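You operate a simulated robot arm through the tools that you are given. There is no shell and no other tool. Be economical: measure what you need, move in short steps, check, and stop when the job is done.

Carry out the task below with a simulated two-armed robot. There is one attempt and no reset: what you move stays moved.

Task
Wipe up the spill on the top of the packing table with the striped cloth and put it back.
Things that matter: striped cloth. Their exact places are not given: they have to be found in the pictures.

It is judged by the outcome, as a careful person would: the job done as asked, and still so three seconds after it is handed in. It fails if anything else is knocked over, pushed out of place, dropped, spilled or broken. Flat cloth is picked up by pressing the open fingertips on it (5 to 10 N) and closing them slowly along it; thin cloth reads only 2 to 8 mm in the jaws.

Robot
Two 7-joint arms with two-finger parallel grippers on one trunk, on a base that drives. Base frame: it is fixed to the floor where the robot stands at the start and does not move with it; the origin is under the middle of the robot, x ahead of it, y to its left, z up; the surface under the hand at the start is at about z = 740. Lengths are in mm, angles in degrees, forces in N, time in s.
The left shoulder is at the start at [50, 158, 1058], the right one opposite. With the tool pointing down near the work surface each hand reaches from about 220 to 660 mm from the robot's upright axis, wherever it stands, measured 20 degrees to its own side. Payload 3.91 kg a hand.
Tool frame (each hand has its own): the origin (TCP) lies between the finger pads and is the grasp point; the fingertips stand 30 mm ahead of it; z points along the fingers, y is the line along which they close. Largest opening 110 mm; finger width 20, thickness 10; the body of the gripper, 48 by 112 mm, starts 55 mm behind the TCP.
Orientation is that of the tool frame in the base frame, as [roll, pitch, yaw] about the fixed x, y, z axes, in that order (R = Rz(yaw) Ry(pitch) Rx(roll)). With the fingers straight down and closing along the base's y, the tool's x points along the base's -x, its y along +y and its z along -z.

Tools
- The arms move only by the tool apply_moves. It takes "left_commands", "right_commands" or both (then of equal length, played together; a hand with none holds still); each is text: rows parted by semicolons, each of 7 numbers parted by spaces: the finger opening in mm, from 0 to 110, then the shift along the base's x, y, z in units of 300 mm (1.0 is 300 mm), then the turn, a rotation vector about the base's x, y, z in units of 180 degrees (1.0 is 180 degrees). In form: hand x y z rx ry rz; .... A call has 1 to 12 rows; each row is the pose to reach, as a shift and turn from the pose commanded when the call began. A call with a number of a shift or a turn outside -1 to 1 is refused whole. A row lasts 0.2 s, in which the tool goes at most 50 mm and 8.6 degrees; a call with a longer step from one row to the next is refused whole, and so is a gripper value outside its range. Where a pose cannot be reached the arm comes as near as it can. A force on the tool above 40 N (or 10 N above the force at the start of the call, whichever is more), or a blocked arm, ends the call early, and 0.2 s more pass. Each finger travels about 153 mm/s and halts on what it meets, pressing with about 44 N; the grip force reading is that of the motor and also rises with nothing between the fingers. The clock runs only during rows and for 0.2 s after the last one: add rows that repeat a pose to give the fingers time. It gives the time, the measured TCP pose, the force on the tool (base axes), the opening and the grip force at its end, in the units of the frame above (readings bear some noise), with the torque about the TCP (base axes, N m) and any sound that the robot's microphone picked up, and new pictures: "pictures" is both (left out), scene, wrist or none (wrist: the cameras of the hands that moved).
- Cameras (640 x 400 px; columns grow to the right, rows downward): "scene" is now at [130.1, -5.4, 1198]; the picture's right is [-0.07, -1.00, 0.00], its down [-0.54, 0.04, -0.84] and it looks along [0.84, -0.05, -0.54] (base axes); focal length 274 px, centre (320, 200). "left" rides on the left gripper at [72, -17, -103] in its tool frame; the picture's right is [0.23, 0.97, 0.00], its down [-0.76, 0.18, -0.62] and it looks along [-0.61, 0.14, 0.78] (tool axes); focal length 222 px, centre (320, 200). "right" rides on the right gripper at [72, 17, -103] in its tool frame; the picture's right is [-0.23, 0.97, 0.00], its down [-0.76, -0.18, -0.62] and it looks along [-0.61, -0.14, 0.78] (tool axes); focal length 222 px, centre (320, 200).
- move_column(by): slides the trunk up (or, below 0, down) by that many mm; the arms and the scene camera ride with it, the base frame stays. It gives what a move gives, with no picture.
- drive_base(legs): drives the robot by 1 to 6 legs, each [ahead, turn to the left] in mm and degrees, along the robot's own axes; the way and the turn of a leg run together, so that a leg with both is an arc; at most 1500 mm and 180 degrees a leg. The arms and the cameras ride along, it lands a little off, and it stops where it bumps. It gives what a move gives, and a new picture of the scene camera.
- head_to(pan, tilt): turns the head with the scene camera to pan (to the left, within 80 degrees either way) and tilt (down, from -29 to 69), counted from straight ahead of the robot. It gives what a move gives, and a new picture of the scene camera.
- measure_at(camera, pixels): for up to 12 pixels [column, row] of the newest picture of that camera ("zoom" is the newest enlarged one), the place [x, y, z] in the base frame of the surface seen there, good to about 2 mm. No time passes.
- inspect(camera, box): a new picture of the part [left, top, right, bottom] of that camera's present view, enlarged. No time passes.
- finish_job(): hands the job in; it is judged then, once.

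Go step by step. Measure first, check grasps and placings, and put right what went wrong. The budget is 80 turns and 260 pictures, counting those below and the enlarged ones. Unless the task says otherwise, let go and move clear before handing in, and close with one line.

The tools are called after "Emit:" as a command line: name --argument value ..., lists and objects as JSON in quotes. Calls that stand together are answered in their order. apply_moves: Moves the arms, as the interface text tells. Its arguments: {"type":"object","properties":{"left_commands":{"type":"string"},"right_commands":{"type":"string"},"pictures":{"type":"string","enum":["both","scene","wrist","none"]}},"required":[]} The other tools are called the same way: move_column (by) slides the trunk up or down; drive_base (legs) drives the base; head_to (pan, tilt) turns the head that bears the scene camera; measure_at (camera, pixels) gives the place of the surface under pixels of a picture; inspect (camera, box) takes an enlarged picture of a part of a camera's view; finish_job () hands the job in.

At the start:

```text
t: 0.0
left_eef_pos: [439.1, 154.2, 968.4]
left_tcp_rot: [-180.0, 0.0, -179.9]
left_force: [0.5, 0.1, 0.4]
left_ft_torque: [-0.02, 0.02, 0.0]
left_width: 110.2
left_grasp_force: 0.1
right_eef_pos: [479.7, -224.9, 936.3]
right_tcp_rot: [-180.0, 0.0, -179.9]
right_force: [0.0, 0.8, 0.8]
right_ft_torque: [-0.04, 0.03, 0.01]
right_width: 109.9
right_grasp_force: 0.0
trunk travel left (down, up): [-300.0, 182.0]
robot x, y, heading: [5.1, -0.1, 0.1]
head pan, tilt: [-3.7, 32.9]
```

scene: 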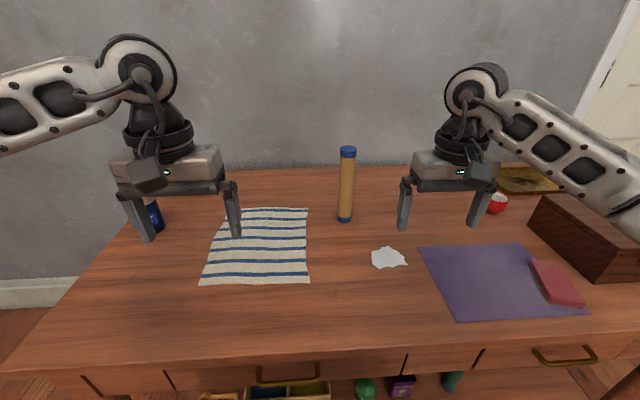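
right: 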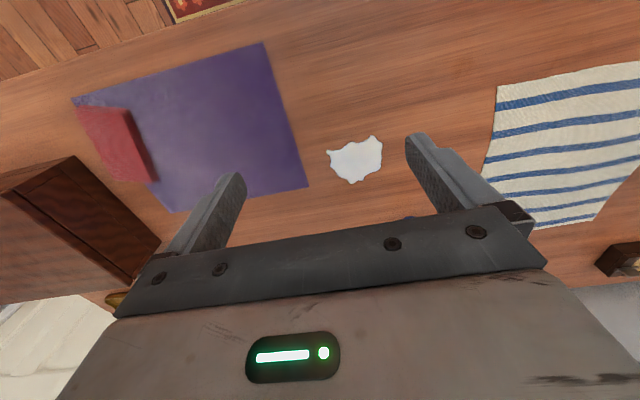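
left: 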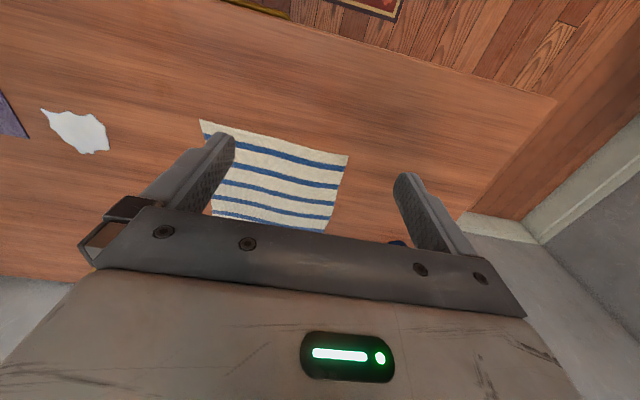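

The striped cloth lies at about (258,245) in the scene and the white spill at (388,258). I'll measure both, along with the neighbouring objects.

Emit:
measure_at --camera "scene" --pixels '[[201, 283], [310, 282], [308, 209], [245, 208], [258, 245], [371, 258], [407, 263], [388, 247], [390, 269], [345, 220], [422, 248], [150, 215]]'

Emit:
inspect --camera "scene" --box '[180, 180, 440, 340]'

```text
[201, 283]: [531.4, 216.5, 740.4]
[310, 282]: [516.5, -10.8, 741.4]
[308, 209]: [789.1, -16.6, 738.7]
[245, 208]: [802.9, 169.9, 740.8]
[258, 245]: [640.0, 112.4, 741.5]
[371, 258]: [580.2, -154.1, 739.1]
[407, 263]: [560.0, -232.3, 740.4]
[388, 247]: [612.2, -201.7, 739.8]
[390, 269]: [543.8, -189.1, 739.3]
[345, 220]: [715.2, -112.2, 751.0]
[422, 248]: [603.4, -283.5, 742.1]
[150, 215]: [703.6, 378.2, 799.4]
```

```text
2.46 times, centred on (310, 260) of scene
```

zoom: 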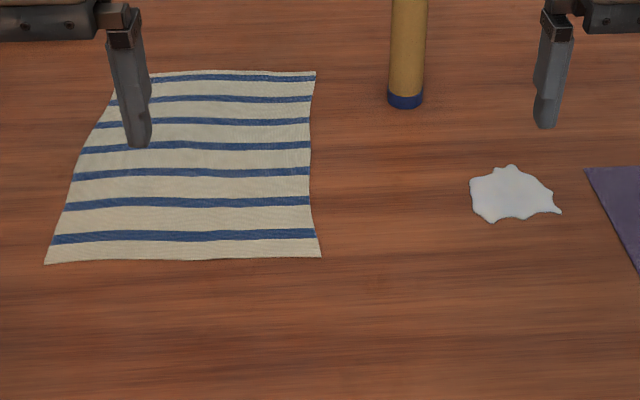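

The spill spans x 544–612, y −154…−232, and a tall tube stands near (715,−112). I want to know how much room there is to drive closer to the table, so I'll look down at the front edge.

Emit:
measure_at --camera "scene" --pixels '[[320, 350], [320, 358], [348, 150], [347, 185], [288, 372], [276, 245], [309, 245], [222, 245]]'

Emit:
head_to --pan 0 --tilt 68

```text
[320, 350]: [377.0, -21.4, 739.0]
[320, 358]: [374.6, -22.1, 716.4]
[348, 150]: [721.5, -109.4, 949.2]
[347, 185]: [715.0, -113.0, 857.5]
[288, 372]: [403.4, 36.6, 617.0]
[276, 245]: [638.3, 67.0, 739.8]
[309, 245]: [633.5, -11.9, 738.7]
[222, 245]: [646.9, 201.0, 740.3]
```

```text
t: 1.0
left_eef_pos: [439.2, 154.4, 969.1]
left_tcp_rot: [179.9, -0.1, 179.9]
left_force: [0.7, -0.6, -0.3]
left_ft_torque: [0.01, 0.0, 0.01]
left_width: 110.1
left_grasp_force: 0.1
right_eef_pos: [481.2, -226.2, 936.1]
right_tcp_rot: [179.9, -0.1, -180.0]
right_force: [0.0, 0.6, 1.0]
right_ft_torque: [0.03, -0.06, 0.02]
right_width: 109.6
right_grasp_force: 0.1
trunk travel left (down, up): [-300.0, 182.0]
robot x, y, heading: [1.5, 1.2, -0.2]
head pan, tilt: [0.0, 68.0]
```

scene: 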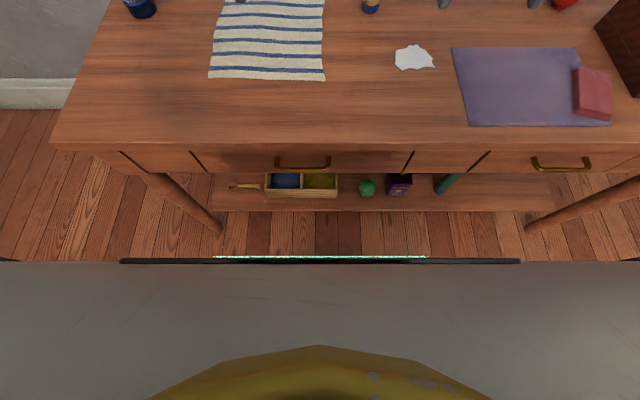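

Emit:
measure_at --camera "scene" --pixels '[[320, 262], [200, 263], [320, 245], [320, 208], [215, 225], [320, 300], [302, 168], [210, 78], [324, 81], [321, 2]]'

```text
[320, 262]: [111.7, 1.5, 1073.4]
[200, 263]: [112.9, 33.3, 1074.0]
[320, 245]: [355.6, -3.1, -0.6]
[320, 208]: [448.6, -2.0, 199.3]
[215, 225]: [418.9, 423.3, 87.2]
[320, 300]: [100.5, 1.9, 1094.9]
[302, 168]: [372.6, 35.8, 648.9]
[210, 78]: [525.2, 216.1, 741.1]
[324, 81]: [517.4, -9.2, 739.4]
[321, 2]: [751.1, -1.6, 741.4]
```

The table edge is at x≈375 and the cloth's near edge at x≈520, y −10…216. I'll grip the two near corners with both hands so the cloth can be carried spread out. First both hands go above those corners, and the head goes back to a useful view.

Emit:
apply_moves --right_commands "45 .031 .117 -.07 0 0 0;45 .062 .234 -.139 0 0 0;45 .093 .351 -.209 0 0 0;45 .124 .468 -.278 0 0 0;45 .155 .585 -.348 0 0 0;45 .186 .702 -.417 0 0 0;45 .215 .82 -.487 0 0 0;45 .215 .82 -.487 0 0 0" --left_commands "45 .05 .015 -.085 0 0 0;45 .101 .029 -.17 0 0 0;45 .151 .044 -.256 0 0 0;45 .202 .059 -.341 0 0 0;45 .252 .074 -.427 0 0 0;45 .302 .088 -.512 0 0 0;45 .353 .103 -.597 0 0 0;45 .353 .103 -.597 0 0 0" --pictures "none"

Emit:
head_to --pan 0 --tilt 45

```text
t: 2.8
left_eef_pos: [545.1, 184.8, 787.5]
left_tcp_rot: [179.9, 0.0, 179.9]
left_force: [0.8, 0.2, 0.1]
left_ft_torque: [0.03, 0.0, -0.02]
left_width: 45.2
left_grasp_force: 0.1
right_eef_pos: [543.7, 20.3, 790.1]
right_tcp_rot: [180.0, 0.0, 180.0]
right_force: [0.0, 0.7, -0.5]
right_ft_torque: [0.0, -0.01, -0.02]
right_width: 44.7
right_grasp_force: 0.0
trunk travel left (down, up): [-300.0, 182.0]
robot x, y, heading: [1.0, -2.3, 0.0]
head pan, tilt: [0.0, 68.0]
```

```text
t: 3.7
left_eef_pos: [545.5, 185.7, 789.5]
left_tcp_rot: [-180.0, 0.1, -179.9]
left_force: [-1.1, 0.3, -0.6]
left_ft_torque: [0.0, -0.02, 0.01]
left_width: 45.1
left_grasp_force: 0.1
right_eef_pos: [543.8, 20.5, 789.4]
right_tcp_rot: [179.9, 0.1, 179.9]
right_force: [-0.5, -1.3, -0.6]
right_ft_torque: [-0.03, -0.04, 0.03]
right_width: 45.0
right_grasp_force: 0.1
trunk travel left (down, up): [-300.0, 182.0]
robot x, y, heading: [-3.6, 0.7, -0.0]
head pan, tilt: [0.0, 45.0]
```

scene: 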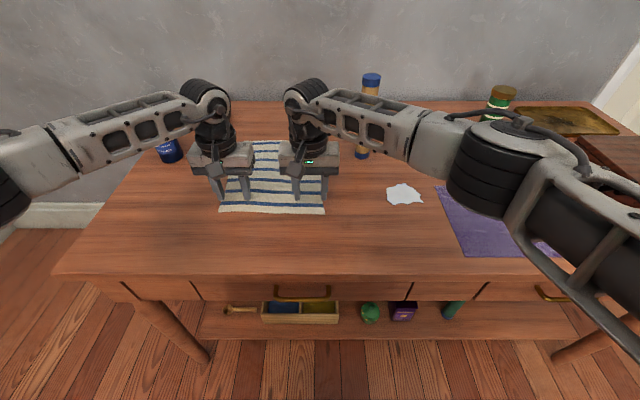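

Both hands hover over the near corners with 45 mm openings. I'll lower them gently until contact.

Emit:
apply_moves --right_commands "45 0 0 -.04 0 0 0;45 0 0 -.055 0 0 0;45 0 0 -.065 0 0 0;45 0 0 -.07 0 0 0" --left_commands "45 0 0 -.04 0 0 0;45 0 0 -.055 0 0 0;45 0 0 -.065 0 0 0;45 0 0 -.07 0 0 0" --pictures "none"

```text
t: 4.7
left_eef_pos: [544.5, 185.9, 772.0]
left_tcp_rot: [180.0, 0.4, 180.0]
left_force: [0.5, 1.8, 13.3]
left_ft_torque: [0.26, 0.06, -0.02]
left_width: 45.0
left_grasp_force: 0.1
right_eef_pos: [544.7, 19.5, 771.0]
right_tcp_rot: [180.0, 0.2, 180.0]
right_force: [1.4, -1.2, 5.9]
right_ft_torque: [-0.13, 0.0, 0.01]
right_width: 44.8
right_grasp_force: 0.0
trunk travel left (down, up): [-300.0, 182.0]
robot x, y, heading: [0.9, 2.6, 0.1]
head pan, tilt: [0.0, 45.0]
```

Contact: left 13 N and right 6 N. I'll ease the left hand a little and close both slowly.

Emit:
apply_moves --right_commands "45 0 0 -.001 0 0 0;40 0 0 -.001 0 0 0;35 0 0 -.001 0 0 0;30 0 0 -.001 0 0 0;25 0 0 -.001 0 0 0;20 0 0 -.001 0 0 0;15 0 0 -.001 0 0 0;10 0 0 -.001 0 0 0;5 0 0 -.001 0 0 0;0 0 0 -.001 0 0 0;0 0 0 0 0 0 0;0 0 0 0 0 0 0" --left_commands "45 0 0 .004 0 0 0;40 0 0 .004 0 0 0;35 0 0 .004 0 0 0;30 0 0 .004 0 0 0;25 0 0 .004 0 0 0;20 0 0 .004 0 0 0;15 0 0 .004 0 0 0;10 0 0 .004 0 0 0;5 0 0 .004 0 0 0;0 0 0 .004 0 0 0;0 0 0 .004 0 0 0;0 0 0 .004 0 0 0"

```text
t: 7.3
left_eef_pos: [543.3, 185.3, 771.1]
left_tcp_rot: [179.9, 0.2, 180.0]
left_force: [0.0, 0.2, 6.9]
left_ft_torque: [0.0, 0.01, 0.0]
left_width: 1.7
left_grasp_force: 42.2
right_eef_pos: [543.6, 19.6, 770.9]
right_tcp_rot: [-180.0, 0.2, 179.9]
right_force: [0.2, -0.2, 20.1]
right_ft_torque: [-0.03, 0.04, 0.0]
right_width: 2.0
right_grasp_force: 42.2
trunk travel left (down, up): [-300.0, 182.0]
robot x, y, heading: [-4.3, 0.8, -0.2]
head pan, tilt: [0.0, 45.0]
```

scene: 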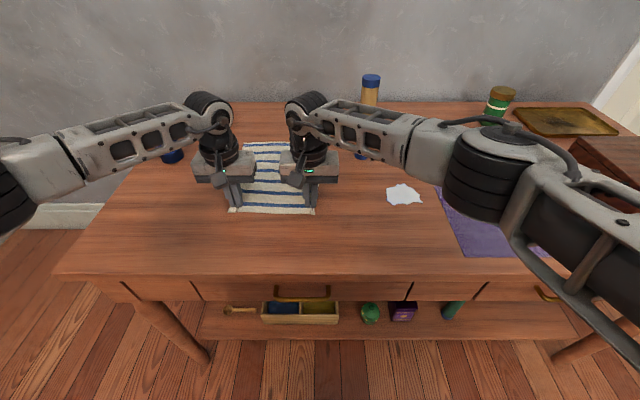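
right: 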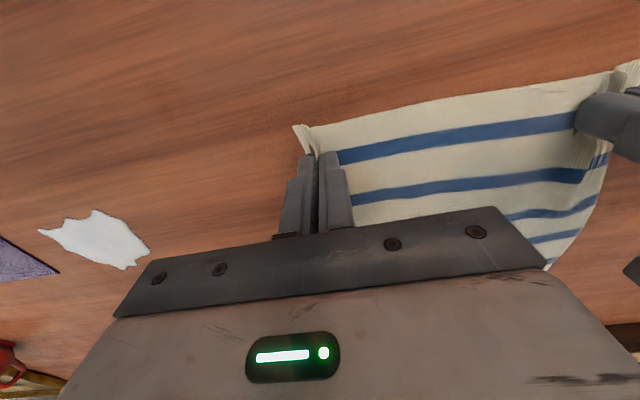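
left: 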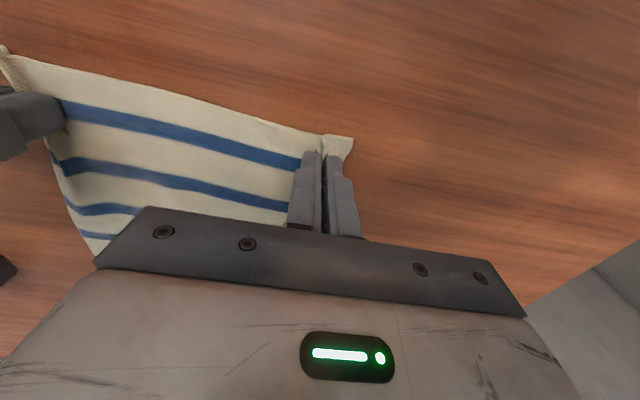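

Both pinches hold the cloth at 1.7 and 2.0 mm. I'll lift straight up slowly, in two stages.

Emit:
apply_moves --right_commands "0 0 0 .04 0 0 0;0 0 0 .09 0 0 0;0 0 0 .14 0 0 0;0 0 0 .19 0 0 0;0 0 0 .24 0 0 0;0 0 0 .29 0 0 0;0 0 0 .34 0 0 0;0 0 0 .39 0 0 0;0 0 0 .44 0 0 0;0 0 0 .49 0 0 0;0 0 0 .54 0 0 0;0 0 0 .59 0 0 0" --left_commands "0 0 0 .04 0 0 0;0 0 0 .09 0 0 0;0 0 0 .14 0 0 0;0 0 0 .19 0 0 0;0 0 0 .24 0 0 0;0 0 0 .29 0 0 0;0 0 0 .34 0 0 0;0 0 0 .39 0 0 0;0 0 0 .44 0 0 0;0 0 0 .49 0 0 0;0 0 0 .54 0 0 0;0 0 0 .59 0 0 0" --pictures "scene"

```text
t: 9.9
left_eef_pos: [544.2, 184.8, 947.9]
left_tcp_rot: [-180.0, 0.0, -180.0]
left_force: [0.7, -1.7, -0.6]
left_ft_torque: [-0.02, 0.02, -0.02]
left_width: 1.8
left_grasp_force: 41.6
right_eef_pos: [544.9, 20.6, 946.1]
right_tcp_rot: [179.9, 0.0, -180.0]
right_force: [-0.1, 2.8, -0.1]
right_ft_torque: [0.02, 0.02, 0.04]
right_width: 1.9
right_grasp_force: 41.5
trunk travel left (down, up): [-300.0, 182.0]
robot x, y, heading: [2.1, 1.7, 0.1]
head pan, tilt: [0.0, 45.0]
```

scene: 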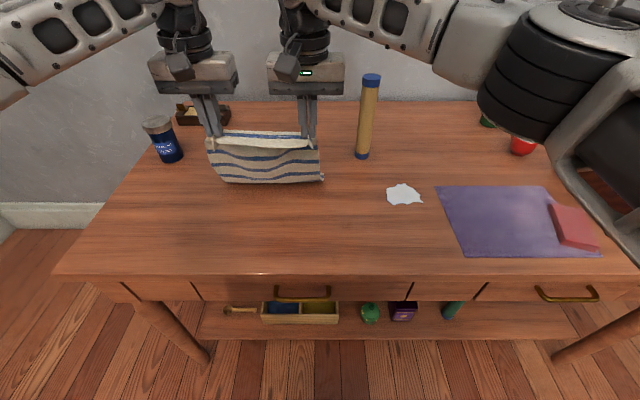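

The cloth hangs nicely spread between the hands. I'll raise it clear and carry it right to the spill, keeping x < 560 to stay clear of the tube.

Emit:
apply_moves --right_commands "0 -.02 0 .08 0 0 0;0 -.04 0 .16 0 0 0;0 -.06 0 .24 0 0 0;0 -.06 -.06 .28 0 0 0;0 -.06 -.14 .28 0 0 0;0 -.06 -.22 .28 0 0 0;0 -.06 -.30 .28 0 0 0;0 -.06 -.39 .28 0 0 0;0 -.06 -.48 .28 0 0 0;0 -.06 -.57 .28 0 0 0;0 -.06 -.65 .28 0 0 0;0 -.06 -.71 .28 0 0 0" --left_commands "0 -.02 0 .08 0 0 0;0 -.04 0 .16 0 0 0;0 -.06 0 .24 0 0 0;0 -.06 -.06 .28 0 0 0;0 -.06 -.14 .28 0 0 0;0 -.06 -.22 .28 0 0 0;0 -.06 -.30 .28 0 0 0;0 -.06 -.39 .28 0 0 0;0 -.06 -.48 .28 0 0 0;0 -.06 -.57 .28 0 0 0;0 -.06 -.65 .28 0 0 0;0 -.06 -.71 .28 0 0 0" --pictures "both"

```text
t: 12.5
left_eef_pos: [526.9, -28.6, 1030.7]
left_tcp_rot: [-180.0, 0.0, -179.9]
left_force: [0.2, -2.1, 0.2]
left_ft_torque: [-0.02, 0.03, -0.02]
left_width: 1.8
left_grasp_force: 41.8
right_eef_pos: [525.8, -193.8, 1030.6]
right_tcp_rot: [180.0, 0.0, -179.9]
right_force: [-0.1, 2.2, -0.8]
right_ft_torque: [0.04, -0.01, 0.04]
right_width: 2.1
right_grasp_force: 42.1
trunk travel left (down, up): [-300.0, 182.0]
robot x, y, heading: [-3.4, 2.7, 0.0]
head pan, tilt: [0.0, 45.0]
```

scene: 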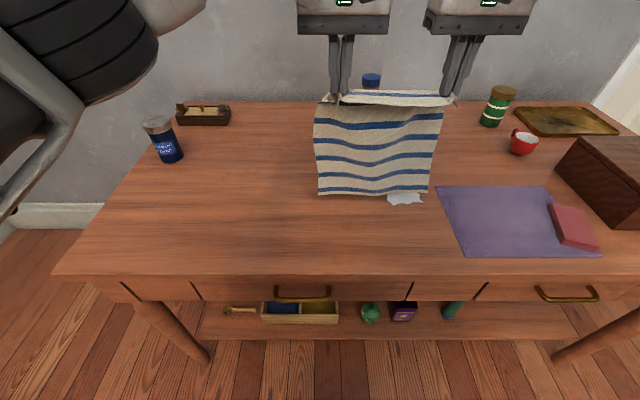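
right: 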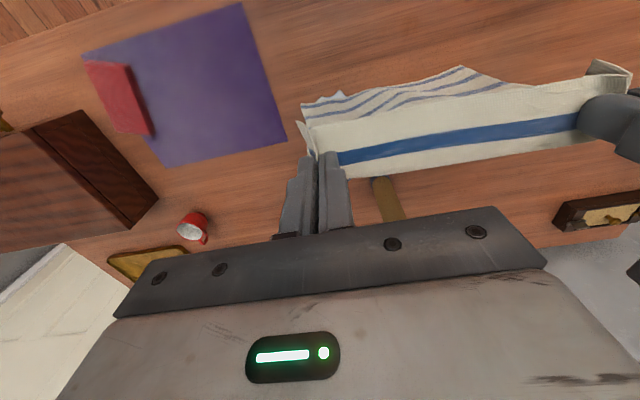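
left: 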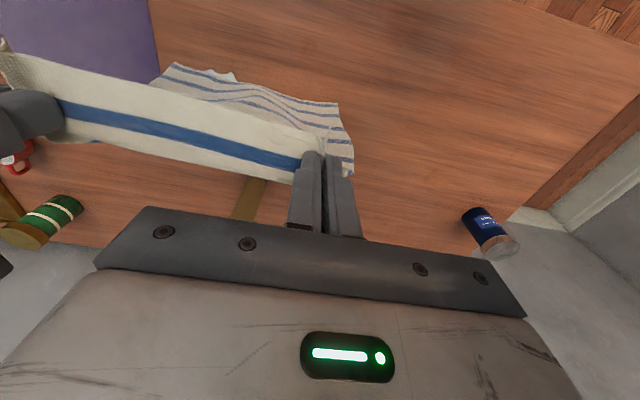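

The cloth hangs over the spill's front edge. I'll lower it, drifting slightly forward so it folds back toward the robot, away from the tube.

Emit:
apply_moves --right_commands "0 -.02 -.02 -.07 0 0 0;0 -.03 -.02 -.14 0 0 0;0 -.03 -.02 -.21 0 0 0;0 -.02 -.02 -.28 0 0 0;0 0 -.02 -.35 0 0 0;0 .02 -.02 -.42 0 0 0;0 .04 -.02 -.49 0 0 0;0 .07 -.02 -.56 0 0 0;0 .10 -.02 -.63 0 0 0;0 .13 -.02 -.70 0 0 0;0 .15 -.02 -.77 0 0 0;0 .17 -.02 -.82 0 0 0" --left_commands "0 -.02 -.02 -.07 0 0 0;0 -.03 -.02 -.14 0 0 0;0 -.03 -.02 -.21 0 0 0;0 -.02 -.02 -.28 0 0 0;0 0 -.02 -.35 0 0 0;0 .02 -.02 -.42 0 0 0;0 .04 -.02 -.49 0 0 0;0 .07 -.02 -.56 0 0 0;0 .10 -.02 -.63 0 0 0;0 .13 -.02 -.70 0 0 0;0 .15 -.02 -.77 0 0 0;0 .17 -.02 -.82 0 0 0" --pictures "both"

```text
t: 15.1
left_eef_pos: [571.9, -34.6, 800.2]
left_tcp_rot: [-179.9, 0.1, -179.9]
left_force: [-0.4, -1.0, 0.4]
left_ft_torque: [-0.06, 0.0, -0.03]
left_width: 2.0
left_grasp_force: 41.9
left hand out of reach, approached as far as the arm can: row 12
right_eef_pos: [577.9, -198.1, 784.7]
right_tcp_rot: [180.0, 0.0, 180.0]
right_force: [0.6, 2.0, 1.1]
right_ft_torque: [0.06, -0.03, 0.03]
right_width: 2.1
right_grasp_force: 42.1
trunk travel left (down, up): [-300.0, 182.0]
robot x, y, heading: [1.9, -1.6, 0.0]
head pan, tilt: [0.0, 45.0]
```

scene: 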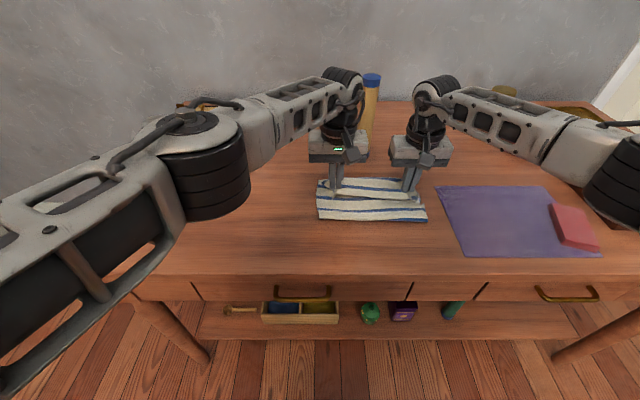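
right: 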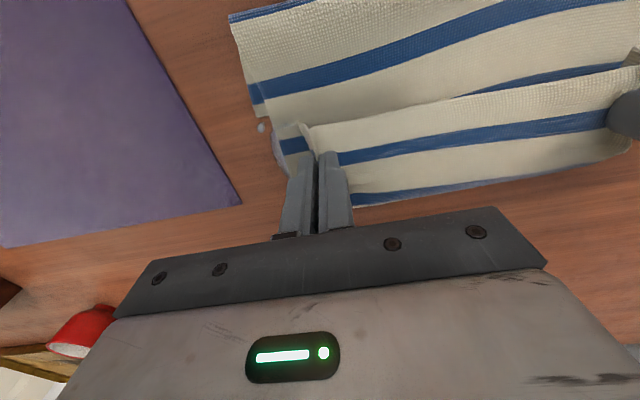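
left: 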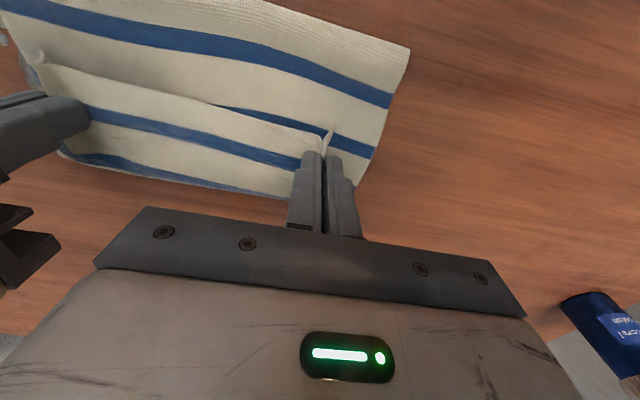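

The left arm is at its reach limit, so it will just hold its corner up. The cloth covers the spill except a sliver at the right side. I'll press with the right hand to find contact, and bring the left back slightly.

Emit:
apply_moves --right_commands "0 0 0 -.02 0 0 0;0 0 0 -.035 0 0 0;0 0 0 -.045 0 0 0;0 0 0 -.045 0 0 0" --left_commands "0 -.02 -.01 0 0 0 0;0 -.04 -.03 0 0 0 0;0 -.06 -.05 0 0 0 0;0 -.06 -.05 0 0 0 0" --pictures "none"

```text
t: 16.1
left_eef_pos: [554.6, -49.9, 800.4]
left_tcp_rot: [180.0, 0.1, -180.0]
left_force: [-0.3, -0.1, -0.6]
left_ft_torque: [-0.03, 0.01, -0.04]
left_width: 1.7
left_grasp_force: 42.0
right_eef_pos: [577.2, -199.1, 772.3]
right_tcp_rot: [180.0, 0.1, -179.9]
right_force: [0.2, -1.8, 7.6]
right_ft_torque: [-0.08, -0.01, -0.04]
right_width: 1.7
right_grasp_force: 41.7
trunk travel left (down, up): [-300.0, 182.0]
robot x, y, heading: [0.7, -0.4, 0.0]
head pan, tilt: [0.0, 45.0]
```

Pressing at 7.6 N. I'll start wiping in rows along y, stepping in x, with the left hand following.

Emit:
apply_moves --right_commands "0 0 -.08 0 0 0 0;0 0 -.155 0 0 0 0;0 .06 -.155 0 0 0 0;0 .06 -.08 0 0 0 0;0 .06 0 0 0 0 0;0 .06 .08 0 0 0 0;0 .06 .16 0 0 0 0;0 .12 .16 0 0 0 0;0 .12 .08 0 0 0 0;0 .12 0 0 0 0 0;0 .12 -.08 0 0 0 0;0 .12 -.155 0 0 0 0" --left_commands "0 -.03 -.06 0 0 0 0;0 -.05 -.12 0 0 0 0;0 -.05 -.12 0 0 0 0;0 -.05 -.06 0 0 0 0;0 -.05 .02 0 0 0 0;0 -.05 .10 0 0 0 0;0 -.05 .17 0 0 0 0;0 -.05 .17 0 0 0 0;0 -.05 .09 0 0 0 0;0 -.05 .01 0 0 0 0;0 -.05 -.07 0 0 0 0;0 -.05 -.13 0 0 0 0"

```text
t: 18.7
left_eef_pos: [537.8, -88.6, 801.1]
left_tcp_rot: [-179.7, 0.2, 179.9]
left_force: [8.8, -14.3, -3.6]
left_ft_torque: [-0.47, -0.26, 0.06]
left_width: 2.1
left_grasp_force: 42.0
right_eef_pos: [612.6, -241.2, 772.7]
right_tcp_rot: [179.5, 0.0, -179.8]
right_force: [-9.1, 17.8, 12.6]
right_ft_torque: [0.56, 0.27, 0.14]
right_width: 2.0
right_grasp_force: 42.3
trunk travel left (down, up): [-300.0, 182.0]
robot x, y, heading: [2.0, 2.1, 0.1]
head pan, tilt: [0.0, 45.0]
```

scene: 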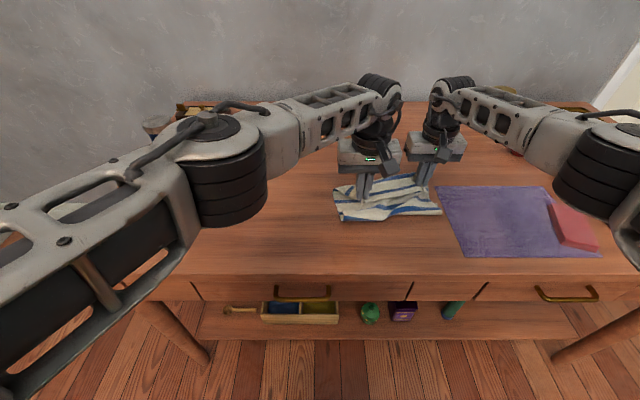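
right: 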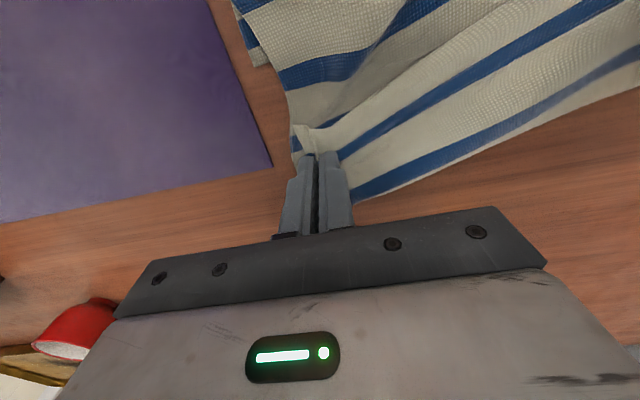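
left: 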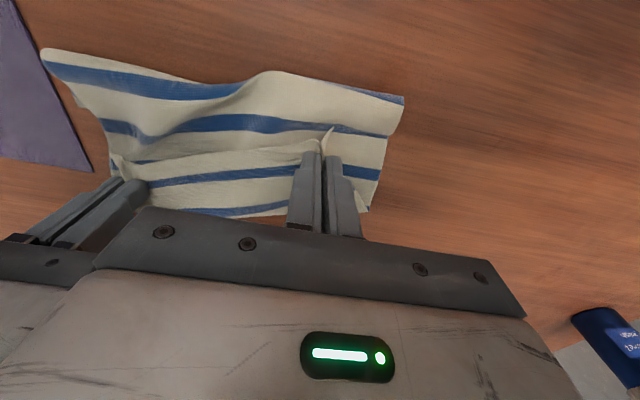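

No residue is visible so far, though the cloth is a little taut at the end of the stroke. I'll wipe the nearer rows at x≈559 and x≈541.

Emit:
apply_moves --right_commands "0 -.06 0 0 0 0 0;0 -.12 0 0 0 0 0;0 -.18 0 0 0 0 0;0 -.18 .08 0 0 0 0;0 -.18 .16 0 0 0 0;0 -.18 .24 0 0 0 0;0 -.18 .30 0 0 0 0;0 -.24 .30 0 0 0 0;0 -.24 .22 0 0 0 0;0 -.24 .14 0 0 0 0;0 -.24 .06 0 0 0 0;0 -.24 0 0 0 0 0" --left_commands "0 0 -.02 0 0 0 0;0 0 -.02 0 0 0 0;0 0 -.02 0 0 0 0;0 0 .06 0 0 0 0;0 0 .14 0 0 0 0;0 0 .22 0 0 0 0;0 0 .29 0 0 0 0;0 0 .29 0 0 0 0;0 0 .21 0 0 0 0;0 0 .13 0 0 0 0;0 0 .05 0 0 0 0;0 0 -.01 0 0 0 0" --pictures "none"

```text
t: 21.3
left_eef_pos: [538.9, -91.2, 800.0]
left_tcp_rot: [180.0, 0.1, -180.0]
left_force: [-0.1, -0.5, 0.0]
left_ft_torque: [-0.02, -0.01, -0.03]
left_width: 1.5
left_grasp_force: 42.2
right_eef_pos: [540.5, -245.6, 771.7]
right_tcp_rot: [179.9, 0.2, 180.0]
right_force: [-0.8, 4.8, 11.5]
right_ft_torque: [0.12, 0.03, 0.0]
right_width: 2.2
right_grasp_force: 42.3
trunk travel left (down, up): [-300.0, 182.0]
robot x, y, heading: [-4.3, -1.2, 0.1]
head pan, tilt: [0.0, 45.0]
```

Wiping pass done. I'll lift both hands with the cloth to inspect the spot.

Emit:
apply_moves --right_commands "0 0 .02 .05 0 0 0;0 0 .04 .10 0 0 0;0 -.02 .06 .18 0 0 0;0 -.04 .08 .26 0 0 0;0 -.06 .10 .34 0 0 0;0 -.06 .12 .42 0 0 0;0 -.06 .14 .50 0 0 0;0 -.06 .18 .58 0 0 0;0 -.06 .22 .66 0 0 0;0 -.06 .26 .74 0 0 0;0 -.06 .30 .82 0 0 0;0 -.06 .34 .86 0 0 0" --left_commands "0 0 .03 .00 0 0 0;0 0 .06 .02 0 0 0;0 -.02 .09 .08 0 0 0;0 -.04 .12 .16 0 0 0;0 -.06 .14 .24 0 0 0;0 -.06 .16 .32 0 0 0;0 -.06 .18 .40 0 0 0;0 -.06 .22 .48 0 0 0;0 -.06 .26 .56 0 0 0;0 -.06 .30 .64 0 0 0;0 -.06 .34 .72 0 0 0;0 -.06 .38 .765 0 0 0" --pictures "both"

```text
t: 23.9
left_eef_pos: [519.5, 22.4, 1030.5]
left_tcp_rot: [-180.0, 0.0, -179.9]
left_force: [-0.5, -2.3, -0.3]
left_ft_torque: [-0.1, 0.01, -0.03]
left_width: 1.8
left_grasp_force: 42.1
right_eef_pos: [523.2, -144.3, 1029.6]
right_tcp_rot: [180.0, 0.0, 180.0]
right_force: [-0.3, 2.6, -0.7]
right_ft_torque: [0.05, 0.0, 0.04]
right_width: 2.1
right_grasp_force: 41.8
trunk travel left (down, up): [-300.0, 182.0]
robot x, y, heading: [-2.4, -0.7, -0.0]
head pan, tilt: [0.0, 45.0]
```

scene: 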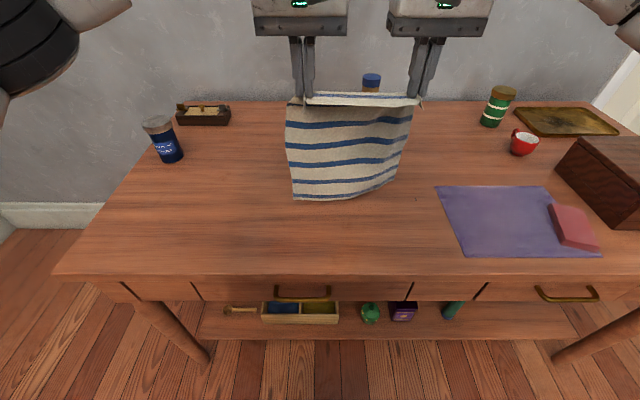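
right: 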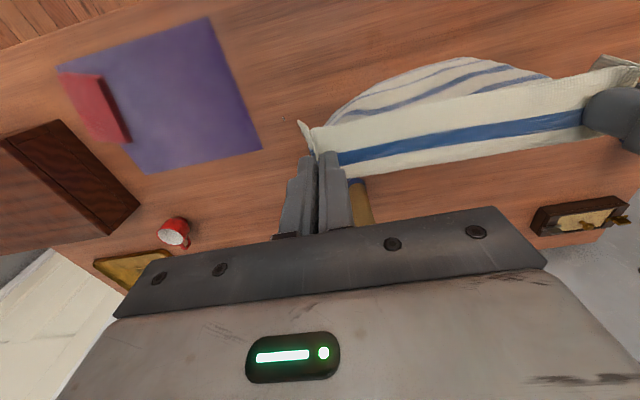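
left: 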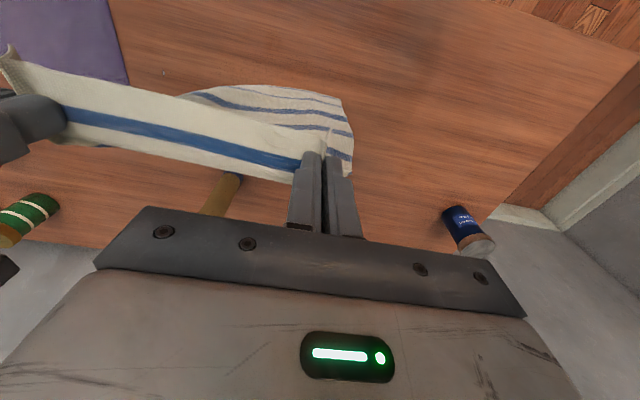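

The spill is nearly gone, with a small dot at about (416,199). I'll enlarge that area.

Emit:
inspect --camera "scene" --box '[360, 160, 460, 222]'

Emit:
inspect --camera "right" --box '[200, 40, 360, 140]'

Emit:
measure_at --camera "scene" --pixels '[[416, 199], [293, 198], [355, 198], [397, 180]]'

```text
6.40 times, centred on (410, 191) of scene
```

zoom: 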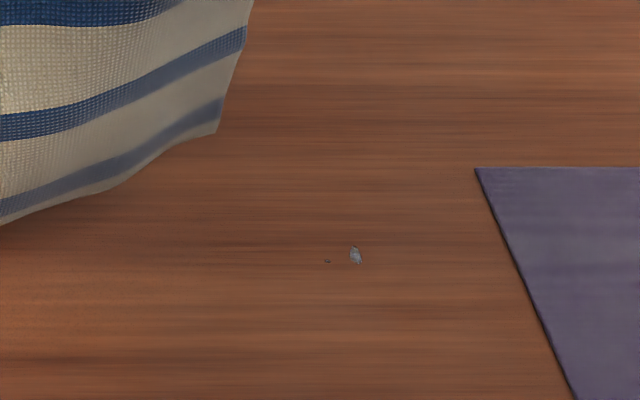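

```text
4.00 times, centred on (280, 90) of right
```

zoom: 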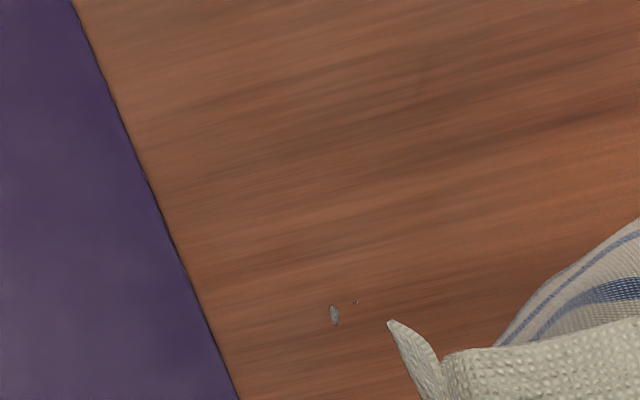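

```text
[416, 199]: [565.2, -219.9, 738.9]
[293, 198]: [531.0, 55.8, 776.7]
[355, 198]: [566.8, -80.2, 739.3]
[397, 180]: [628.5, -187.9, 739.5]
```

A tiny residue is left at about (567,−220). I'll go back down on it for another pass.

Emit:
apply_moves --right_commands "0 -.02 -.04 -.07 0 0 0;0 -.04 -.08 -.14 0 0 0;0 -.06 -.12 -.21 0 0 0;0 -.06 -.16 -.28 0 0 0;0 -.04 -.20 -.35 0 0 0;0 -.02 -.20 -.42 0 0 0;0 0 -.20 -.50 0 0 0;0 .03 -.20 -.58 0 0 0;0 .06 -.20 -.66 0 0 0;0 .09 -.20 -.74 0 0 0;0 .12 -.20 -.80 0 0 0;0 .15 -.20 -.83 0 0 0" --left_commands "0 -.02 -.04 -.07 0 0 0;0 -.04 -.08 -.14 0 0 0;0 -.06 -.12 -.21 0 0 0;0 -.06 -.16 -.28 0 0 0;0 -.04 -.20 -.35 0 0 0;0 -.02 -.20 -.42 0 0 0;0 0 -.20 -.49 0 0 0;0 .02 -.21 -.56 0 0 0;0 .04 -.22 -.63 0 0 0;0 .06 -.23 -.70 0 0 0;0 .07 -.24 -.74 0 0 0;0 .07 -.24 -.76 0 0 0" --pictures "none"

Emit:
apply_moves --right_commands "0 0 0 -.02 0 0 0;0 0 0 -.033 0 0 0;0 0 0 -.036 0 0 0" --pictures "wrist"

```text
t: 26.5
left_eef_pos: [541.8, -48.2, 802.1]
left_tcp_rot: [180.0, 0.1, 180.0]
left_force: [-0.4, 0.5, -0.2]
left_ft_torque: [-0.01, -0.01, 0.02]
left_width: 1.9
left_grasp_force: 42.2
right_eef_pos: [567.5, -203.3, 779.6]
right_tcp_rot: [180.0, 0.0, 180.0]
right_force: [0.9, 0.3, -0.5]
right_ft_torque: [0.02, 0.01, -0.03]
right_width: 2.1
right_grasp_force: 41.9
trunk travel left (down, up): [-300.0, 182.0]
robot x, y, heading: [2.3, 3.2, 0.1]
head pan, tilt: [0.0, 45.0]
```

```text
t: 27.3
left_eef_pos: [541.0, -49.0, 803.7]
left_tcp_rot: [180.0, 0.1, 180.0]
left_force: [-0.2, 0.6, -0.6]
left_ft_torque: [0.02, -0.02, 0.0]
left_width: 2.2
left_grasp_force: 42.3
right_eef_pos: [568.4, -203.4, 773.0]
right_tcp_rot: [-180.0, 0.3, 180.0]
right_force: [-3.5, -1.2, 15.1]
right_ft_torque: [-0.11, 0.11, 0.0]
right_width: 2.2
right_grasp_force: 41.9
trunk travel left (down, up): [-300.0, 182.0]
robot x, y, heading: [4.7, 0.2, -0.1]
head pan, tilt: [0.0, 45.0]
```

right: 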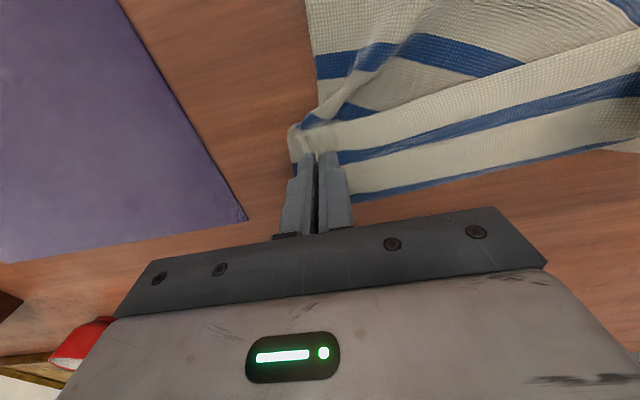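

Pressing at 15 N. Short strokes over y −175…−243, at x 568, 582 and 554.

Emit:
apply_moves --right_commands "0 0 -.06 .003 0 0 0;0 0 -.13 .003 0 0 0;0 .045 -.13 .003 0 0 0;0 .045 -.06 .003 0 0 0;0 .045 .02 .003 0 0 0;0 .045 .09 .003 0 0 0;0 -.01 .09 .003 0 0 0;0 -.045 .09 .003 0 0 0;0 -.045 .02 .003 0 0 0;0 -.045 -.06 .003 0 0 0;0 -.045 -.13 .003 0 0 0;0 0 -.13 .003 0 0 0" --left_commands "0 0 -.06 0 0 0 0;0 0 -.13 0 0 0 0;0 0 -.13 0 0 0 0;0 0 -.06 0 0 0 0;0 0 .02 0 0 0 0;0 0 .09 0 0 0 0;0 0 .09 0 0 0 0;0 0 .09 0 0 0 0;0 0 .02 0 0 0 0;0 0 -.06 0 0 0 0;0 0 -.13 0 0 0 0;0 0 -.13 0 0 0 0" --pictures "none"

Emit:
apply_moves --right_commands "0 0 .07 0 0 0 0;0 .0 .14 0 0 0 0;0 -.02 .16 .05 0 0 0;0 -.04 .18 .13 0 0 0;0 -.08 .20 .21 0 0 0;0 -.12 .24 .29 0 0 0;0 -.14 .28 .37 0 0 0;0 -.15 .32 .46 0 0 0;0 -.15 .36 .56 0 0 0;0 -.15 .40 .66 0 0 0;0 -.15 .44 .76 0 0 0;0 -.15 .48 .86 0 0 0" --left_commands "0 0 .07 0 0 0 0;0 0 .14 0 0 0 0;0 -.02 .17 0 0 0 0;0 -.04 .20 .03 0 0 0;0 -.06 .23 .11 0 0 0;0 -.07 .27 .19 0 0 0;0 -.07 .31 .27 0 0 0;0 -.07 .35 .36 0 0 0;0 -.07 .39 .46 0 0 0;0 -.07 .43 .56 0 0 0;0 -.07 .47 .66 0 0 0;0 -.07 .51 .76 0 0 0" --pictures "scene"

Emit:
inspect --camera "scene" --box '[340, 150, 460, 225]'

```text
t: 29.9
left_eef_pos: [539.0, -88.5, 804.3]
left_tcp_rot: [-179.9, 0.2, 179.9]
left_force: [-0.1, -0.1, -0.2]
left_ft_torque: [0.0, -0.05, 0.0]
left_width: 2.0
left_grasp_force: 41.6
right_eef_pos: [565.4, -244.0, 771.7]
right_tcp_rot: [-179.8, 0.0, 179.9]
right_force: [-10.2, 0.8, 23.7]
right_ft_torque: [-0.07, 0.3, 0.0]
right_width: 2.0
right_grasp_force: 41.8
trunk travel left (down, up): [-300.0, 182.0]
robot x, y, heading: [3.0, 0.4, -0.2]
head pan, tilt: [0.0, 45.0]
```

```text
t: 32.5
left_eef_pos: [521.6, 65.4, 1029.3]
left_tcp_rot: [179.9, -0.1, 180.0]
left_force: [0.9, -0.6, -0.2]
left_ft_torque: [0.0, 0.01, 0.03]
left_width: 1.9
left_grasp_force: 42.0
right_eef_pos: [523.5, -98.2, 1029.8]
right_tcp_rot: [-180.0, 0.1, 180.0]
right_force: [0.4, 1.0, -0.2]
right_ft_torque: [-0.02, 0.03, -0.04]
right_width: 2.2
right_grasp_force: 42.0
trunk travel left (down, up): [-300.0, 182.0]
robot x, y, heading: [1.7, -0.5, -0.0]
head pan, tilt: [0.0, 45.0]
```

scene: 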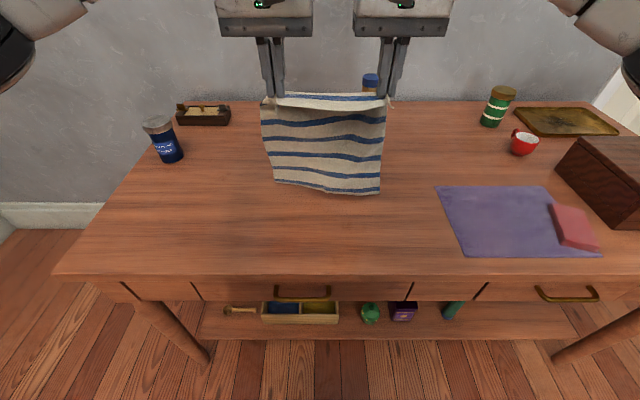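

```text
5.33 times, centred on (400, 188) of scene
```

zoom: 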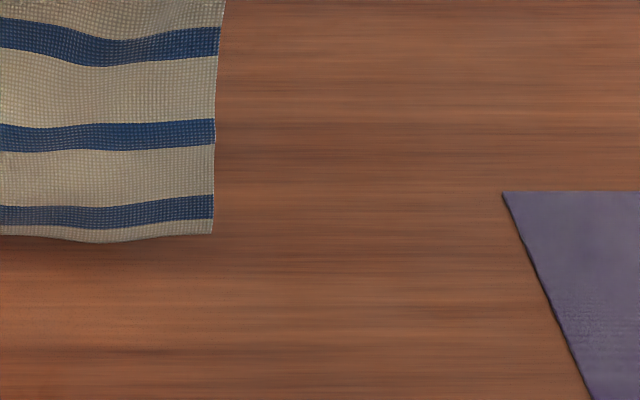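

The tabletop is clean. Next I'll carry the cloth back left, then forward as far as the arms comfortably reach.

Emit:
apply_moves --right_commands "0 0 .08 0 0 0 0;0 0 .16 0 0 0 0;0 0 .24 0 0 0 0;0 0 .32 0 0 0 0;0 0 .395 0 0 0 0;0 .08 .395 0 0 0 0;0 .16 .395 0 0 0 0;0 .24 .395 0 0 0 0;0 .32 .395 0 0 0 0;0 .40 .395 0 0 0 0;0 .48 .395 0 0 0 0;0 .54 .395 0 0 0 0" --left_commands "0 0 .08 0 0 0 0;0 0 .16 0 0 0 0;0 0 .24 0 0 0 0;0 0 .32 0 0 0 0;0 0 .4 0 0 0 0;0 .08 .4 0 0 0 0;0 .16 .4 0 0 0 0;0 .24 .4 0 0 0 0;0 .32 .4 0 0 0 0;0 .40 .4 0 0 0 0;0 .48 .4 0 0 0 0;0 .54 .4 0 0 0 0" --pictures "scene"

```text
t: 35.1
left_eef_pos: [612.1, 179.9, 1029.3]
left_tcp_rot: [-179.4, -0.1, 179.3]
left_force: [-7.5, -30.4, -2.7]
left_ft_torque: [-0.98, 0.26, 0.01]
left_width: 2.0
left_grasp_force: 41.8
left hand out of reach, approached as far as the arm can: row 9, 10, 11, 12
right_eef_pos: [571.7, 7.3, 1016.7]
right_tcp_rot: [179.6, 0.1, -179.6]
right_force: [6.5, 32.1, 2.3]
right_ft_torque: [1.0, -0.25, 0.0]
right_width: 2.3
right_grasp_force: 42.1
right hand out of reach, approached as far as the arm can: row 7, 8, 9, 10, 11, 12
trunk travel left (down, up): [-300.0, 182.0]
robot x, y, heading: [2.2, 1.9, -0.0]
head pan, tilt: [0.0, 45.0]
```

scene: 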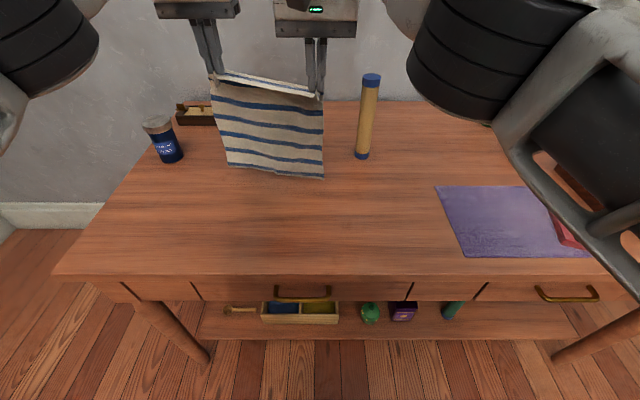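

The tension has risen to 30 N because the arms reached their limits at this height. I'll bring the hands level and tilt the fingers forward, which extends the reach.

Emit:
apply_moves --right_commands "0 0 .02 0 0 -.04 0;0 0 .04 .01 0 -.08 0;0 0 .04 .02 0 -.12 0;0 0 .04 .03 0 -.16 0;0 0 .04 .04 0 -.20 0;0 0 .04 .04 0 -.24 0;0 0 .04 .04 0 -.28 0;0 0 .04 .04 0 -.32 0" --left_commands "0 -.04 0 0 0 -.04 0;0 -.08 0 0 0 -.08 0;0 -.12 0 0 0 -.12 0;0 -.135 0 0 0 -.16 0;0 -.135 0 0 0 -.20 0;0 -.135 0 0 0 -.24 0;0 -.135 0 0 0 -.28 0;0 -.135 0 0 0 -.32 0" --pictures "scene"

```text
t: 35.5
left_eef_pos: [610.7, 174.8, 1030.8]
left_tcp_rot: [-178.4, 2.9, -180.0]
left_force: [-3.9, -14.3, -1.7]
left_ft_torque: [-0.47, 0.11, -0.03]
left_width: 1.9
left_grasp_force: 42.1
right_eef_pos: [577.5, 5.0, 1018.1]
right_tcp_rot: [178.3, 4.2, 178.5]
right_force: [2.9, 14.1, 0.2]
right_ft_torque: [0.43, -0.1, 0.02]
right_width: 1.9
right_grasp_force: 41.7
trunk travel left (down, up): [-300.0, 182.0]
robot x, y, heading: [-0.8, -1.4, 0.0]
head pan, tilt: [0.0, 45.0]
stopped in row 1 (left hand): the force on the tool passed its limit at 50 N (the readings are from after the stop); the commanded pose is now the measured one
```

scene: 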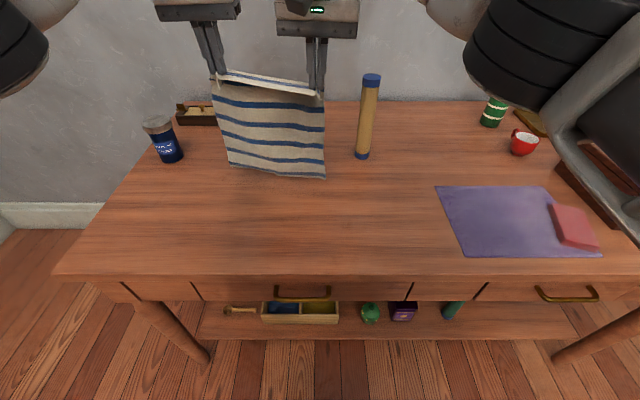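

The tension tripped the limit, but the cloth is still held. I'll first slacken it by bringing the left hand back level, with no turn.

Emit:
apply_moves --right_commands "0 -.01 .01 .01 0 0 0;0 -.02 .02 .02 0 0 0;0 -.03 .03 .03 0 0 0;0 -.04 .03 .04 0 0 0;0 -.04 .03 .04 0 0 0" --left_commands "0 -.04 0 0 0 0 0;0 -.08 0 0 0 0 0;0 -.12 0 0 0 0 0;0 -.15 0 0 0 0 0;0 -.15 0 0 0 0 0" --pictures "none"

```text
t: 36.6
left_eef_pos: [566.4, 180.5, 1029.9]
left_tcp_rot: [-178.9, 3.0, -179.4]
left_force: [0.6, -7.0, 0.5]
left_ft_torque: [-0.16, 0.0, -0.01]
left_width: 2.2
left_grasp_force: 42.3
right_eef_pos: [565.2, 9.9, 1028.6]
right_tcp_rot: [178.7, 4.1, 178.0]
right_force: [0.2, 6.8, -0.2]
right_ft_torque: [0.2, 0.0, 0.08]
right_width: 2.1
right_grasp_force: 42.2
trunk travel left (down, up): [-300.0, 182.0]
robot x, y, heading: [-2.0, -0.5, 0.0]
head pan, tilt: [0.0, 45.0]
```

Slack enough now. Next, tilt both hands forward together in small steps.

Emit:
apply_moves --right_commands "0 0 .01 0 0 -.04 0;0 0 .01 0 0 -.08 0;0 0 .01 0 0 -.12 0;0 0 .01 0 0 -.16 0;0 0 .01 0 0 -.20 0;0 0 .01 0 0 -.24 0;0 0 .01 0 0 -.28 0;0 0 .01 0 0 -.28 0" --left_commands "0 0 -.01 0 0 -.04 0;0 0 -.01 0 0 -.08 0;0 0 -.01 0 0 -.12 0;0 0 -.01 0 0 -.16 0;0 0 -.01 0 0 -.20 0;0 0 -.01 0 0 -.24 0;0 0 -.01 0 0 -.28 0;0 0 -.01 0 0 -.28 0" --pictures "none"

```text
t: 38.5
left_eef_pos: [566.1, 177.9, 1029.3]
left_tcp_rot: [-178.3, 53.5, -179.2]
left_force: [-0.5, -0.7, -0.6]
left_ft_torque: [0.0, 0.0, 0.0]
left_width: 1.7
left_grasp_force: 41.5
right_eef_pos: [566.6, 14.3, 1028.9]
right_tcp_rot: [175.9, 54.6, 176.5]
right_force: [0.4, 0.9, -0.1]
right_ft_torque: [0.0, 0.01, -0.01]
right_width: 2.0
right_grasp_force: 42.4
trunk travel left (down, up): [-300.0, 182.0]
robot x, y, heading: [1.7, -3.4, -0.2]
head pan, tilt: [0.0, 45.0]
```

The tilt worked (about 54°, fingers forward and down). Now forward together, in smaller stages.

Emit:
apply_moves --right_commands "0 .06 0 0 0 0 0;0 .12 0 0 0 0 0;0 .18 0 0 0 0 0;0 .24 0 0 0 0 0;0 .30 0 0 0 0 0;0 .36 0 0 0 0 0;0 .40 0 0 0 0 0;0 .40 0 0 0 0 0" --left_commands "0 .06 0 0 0 0 0;0 .12 0 0 0 0 0;0 .18 0 0 0 0 0;0 .24 0 0 0 0 0;0 .30 0 0 0 0 0;0 .36 0 0 0 0 0;0 .40 0 0 0 0 0;0 .40 0 0 0 0 0" --pictures "scene"

```text
t: 40.2
left_eef_pos: [686.4, 177.3, 1028.9]
left_tcp_rot: [-178.1, 53.5, -179.2]
left_force: [-0.2, 0.6, -0.6]
left_ft_torque: [0.01, 0.02, 0.01]
left_width: 1.9
left_grasp_force: 42.2
right_eef_pos: [685.7, 14.4, 1028.0]
right_tcp_rot: [176.0, 54.5, 176.5]
right_force: [-0.1, 0.4, -0.6]
right_ft_torque: [-0.03, -0.01, 0.02]
right_width: 1.9
right_grasp_force: 41.5
trunk travel left (down, up): [-300.0, 182.0]
robot x, y, heading: [-1.6, 2.9, -0.0]
head pan, tilt: [0.0, 45.0]
```

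scene: 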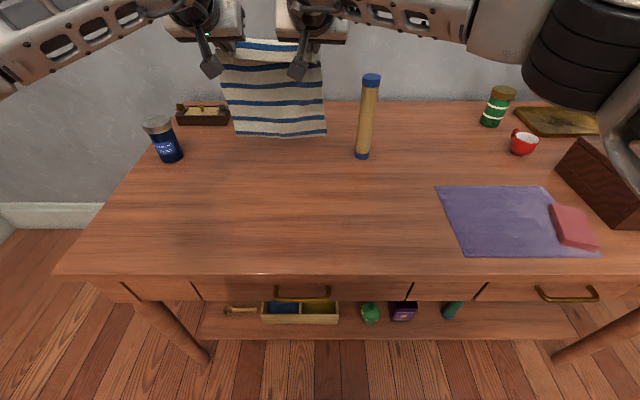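

The reach is good. Before going further I'll check the clearance to the dark tray behind the cloth at (215,122) and to the wall.

Emit:
measure_at --camera "scene" --pixels '[[228, 124], [205, 124], [237, 134], [325, 134], [280, 136], [345, 95], [325, 90], [228, 112]]'

Emit:
apply_moves --right_commands "0 .05 0 0 0 0 0;0 .10 0 0 0 0 0;0 .10 0 0 0 0 0" --left_commands "0 .05 0 0 0 0 0;0 .10 0 0 0 0 0;0 .10 0 0 0 0 0" --pictures "none"

```text
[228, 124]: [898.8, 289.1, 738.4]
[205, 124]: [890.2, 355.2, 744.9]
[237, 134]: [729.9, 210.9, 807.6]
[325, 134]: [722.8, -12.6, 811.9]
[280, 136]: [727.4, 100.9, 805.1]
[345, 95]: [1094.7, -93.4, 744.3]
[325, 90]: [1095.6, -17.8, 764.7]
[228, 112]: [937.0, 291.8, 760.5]
```

```text
t: 41.0
left_eef_pos: [717.7, 178.0, 1030.0]
left_tcp_rot: [-178.2, 53.4, -179.2]
left_force: [1.1, 0.3, 0.0]
left_ft_torque: [-0.02, 0.02, 0.01]
left_width: 1.8
left_grasp_force: 42.0
right_eef_pos: [715.0, 14.4, 1028.5]
right_tcp_rot: [176.0, 54.5, 176.5]
right_force: [-0.4, 1.2, -0.9]
right_ft_torque: [-0.03, 0.01, -0.01]
right_width: 1.9
right_grasp_force: 41.9
trunk travel left (down, up): [-300.0, 182.0]
robot x, y, heading: [0.6, -4.2, -0.1]
head pan, tilt: [0.0, 45.0]
```

The cloth bottom hangs at z≈807 and x≈758, well clear of the tray and the wall. I'll move slightly forward and lower until the hem touches near x≈790.

Emit:
apply_moves --right_commands "0 .05 0 -.03 0 0 0;0 .10 0 -.08 0 0 0;0 .12 0 -.14 0 0 0;0 .12 0 -.20 0 0 0;0 .12 0 -.24 0 0 0;0 .12 0 -.24 0 0 0" --left_commands "0 .05 0 -.03 0 0 0;0 .10 0 -.08 0 0 0;0 .12 0 -.14 0 0 0;0 .12 0 -.20 0 0 0;0 .12 0 -.24 0 0 0;0 .12 0 -.24 0 0 0" --pictures "scene"

```text
t: 42.5
left_eef_pos: [751.7, 177.1, 958.2]
left_tcp_rot: [-178.3, 53.4, -179.2]
left_force: [1.0, -1.1, -0.2]
left_ft_torque: [-0.01, 0.04, 0.0]
left_width: 2.0
left_grasp_force: 42.6
right_eef_pos: [742.3, 12.5, 959.1]
right_tcp_rot: [176.0, 54.5, 176.6]
right_force: [0.0, 0.7, 0.1]
right_ft_torque: [-0.04, 0.0, 0.01]
right_width: 2.1
right_grasp_force: 42.0
right hand out of reach, approached as far as the arm can: row 2, 3, 4, 5, 6
trunk travel left (down, up): [-300.0, 182.0]
robot x, y, heading: [1.1, 2.8, -0.1]
head pan, tilt: [0.0, 45.0]
```

scene: 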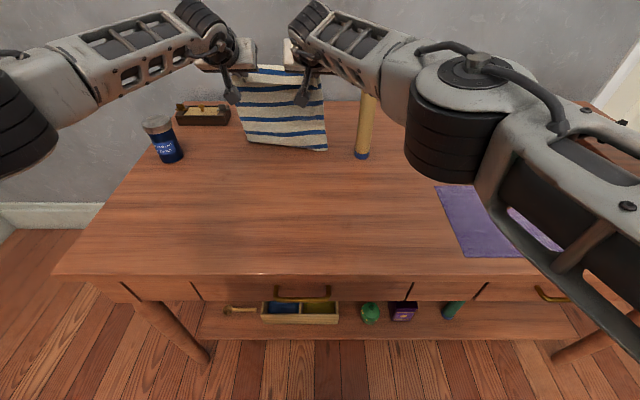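

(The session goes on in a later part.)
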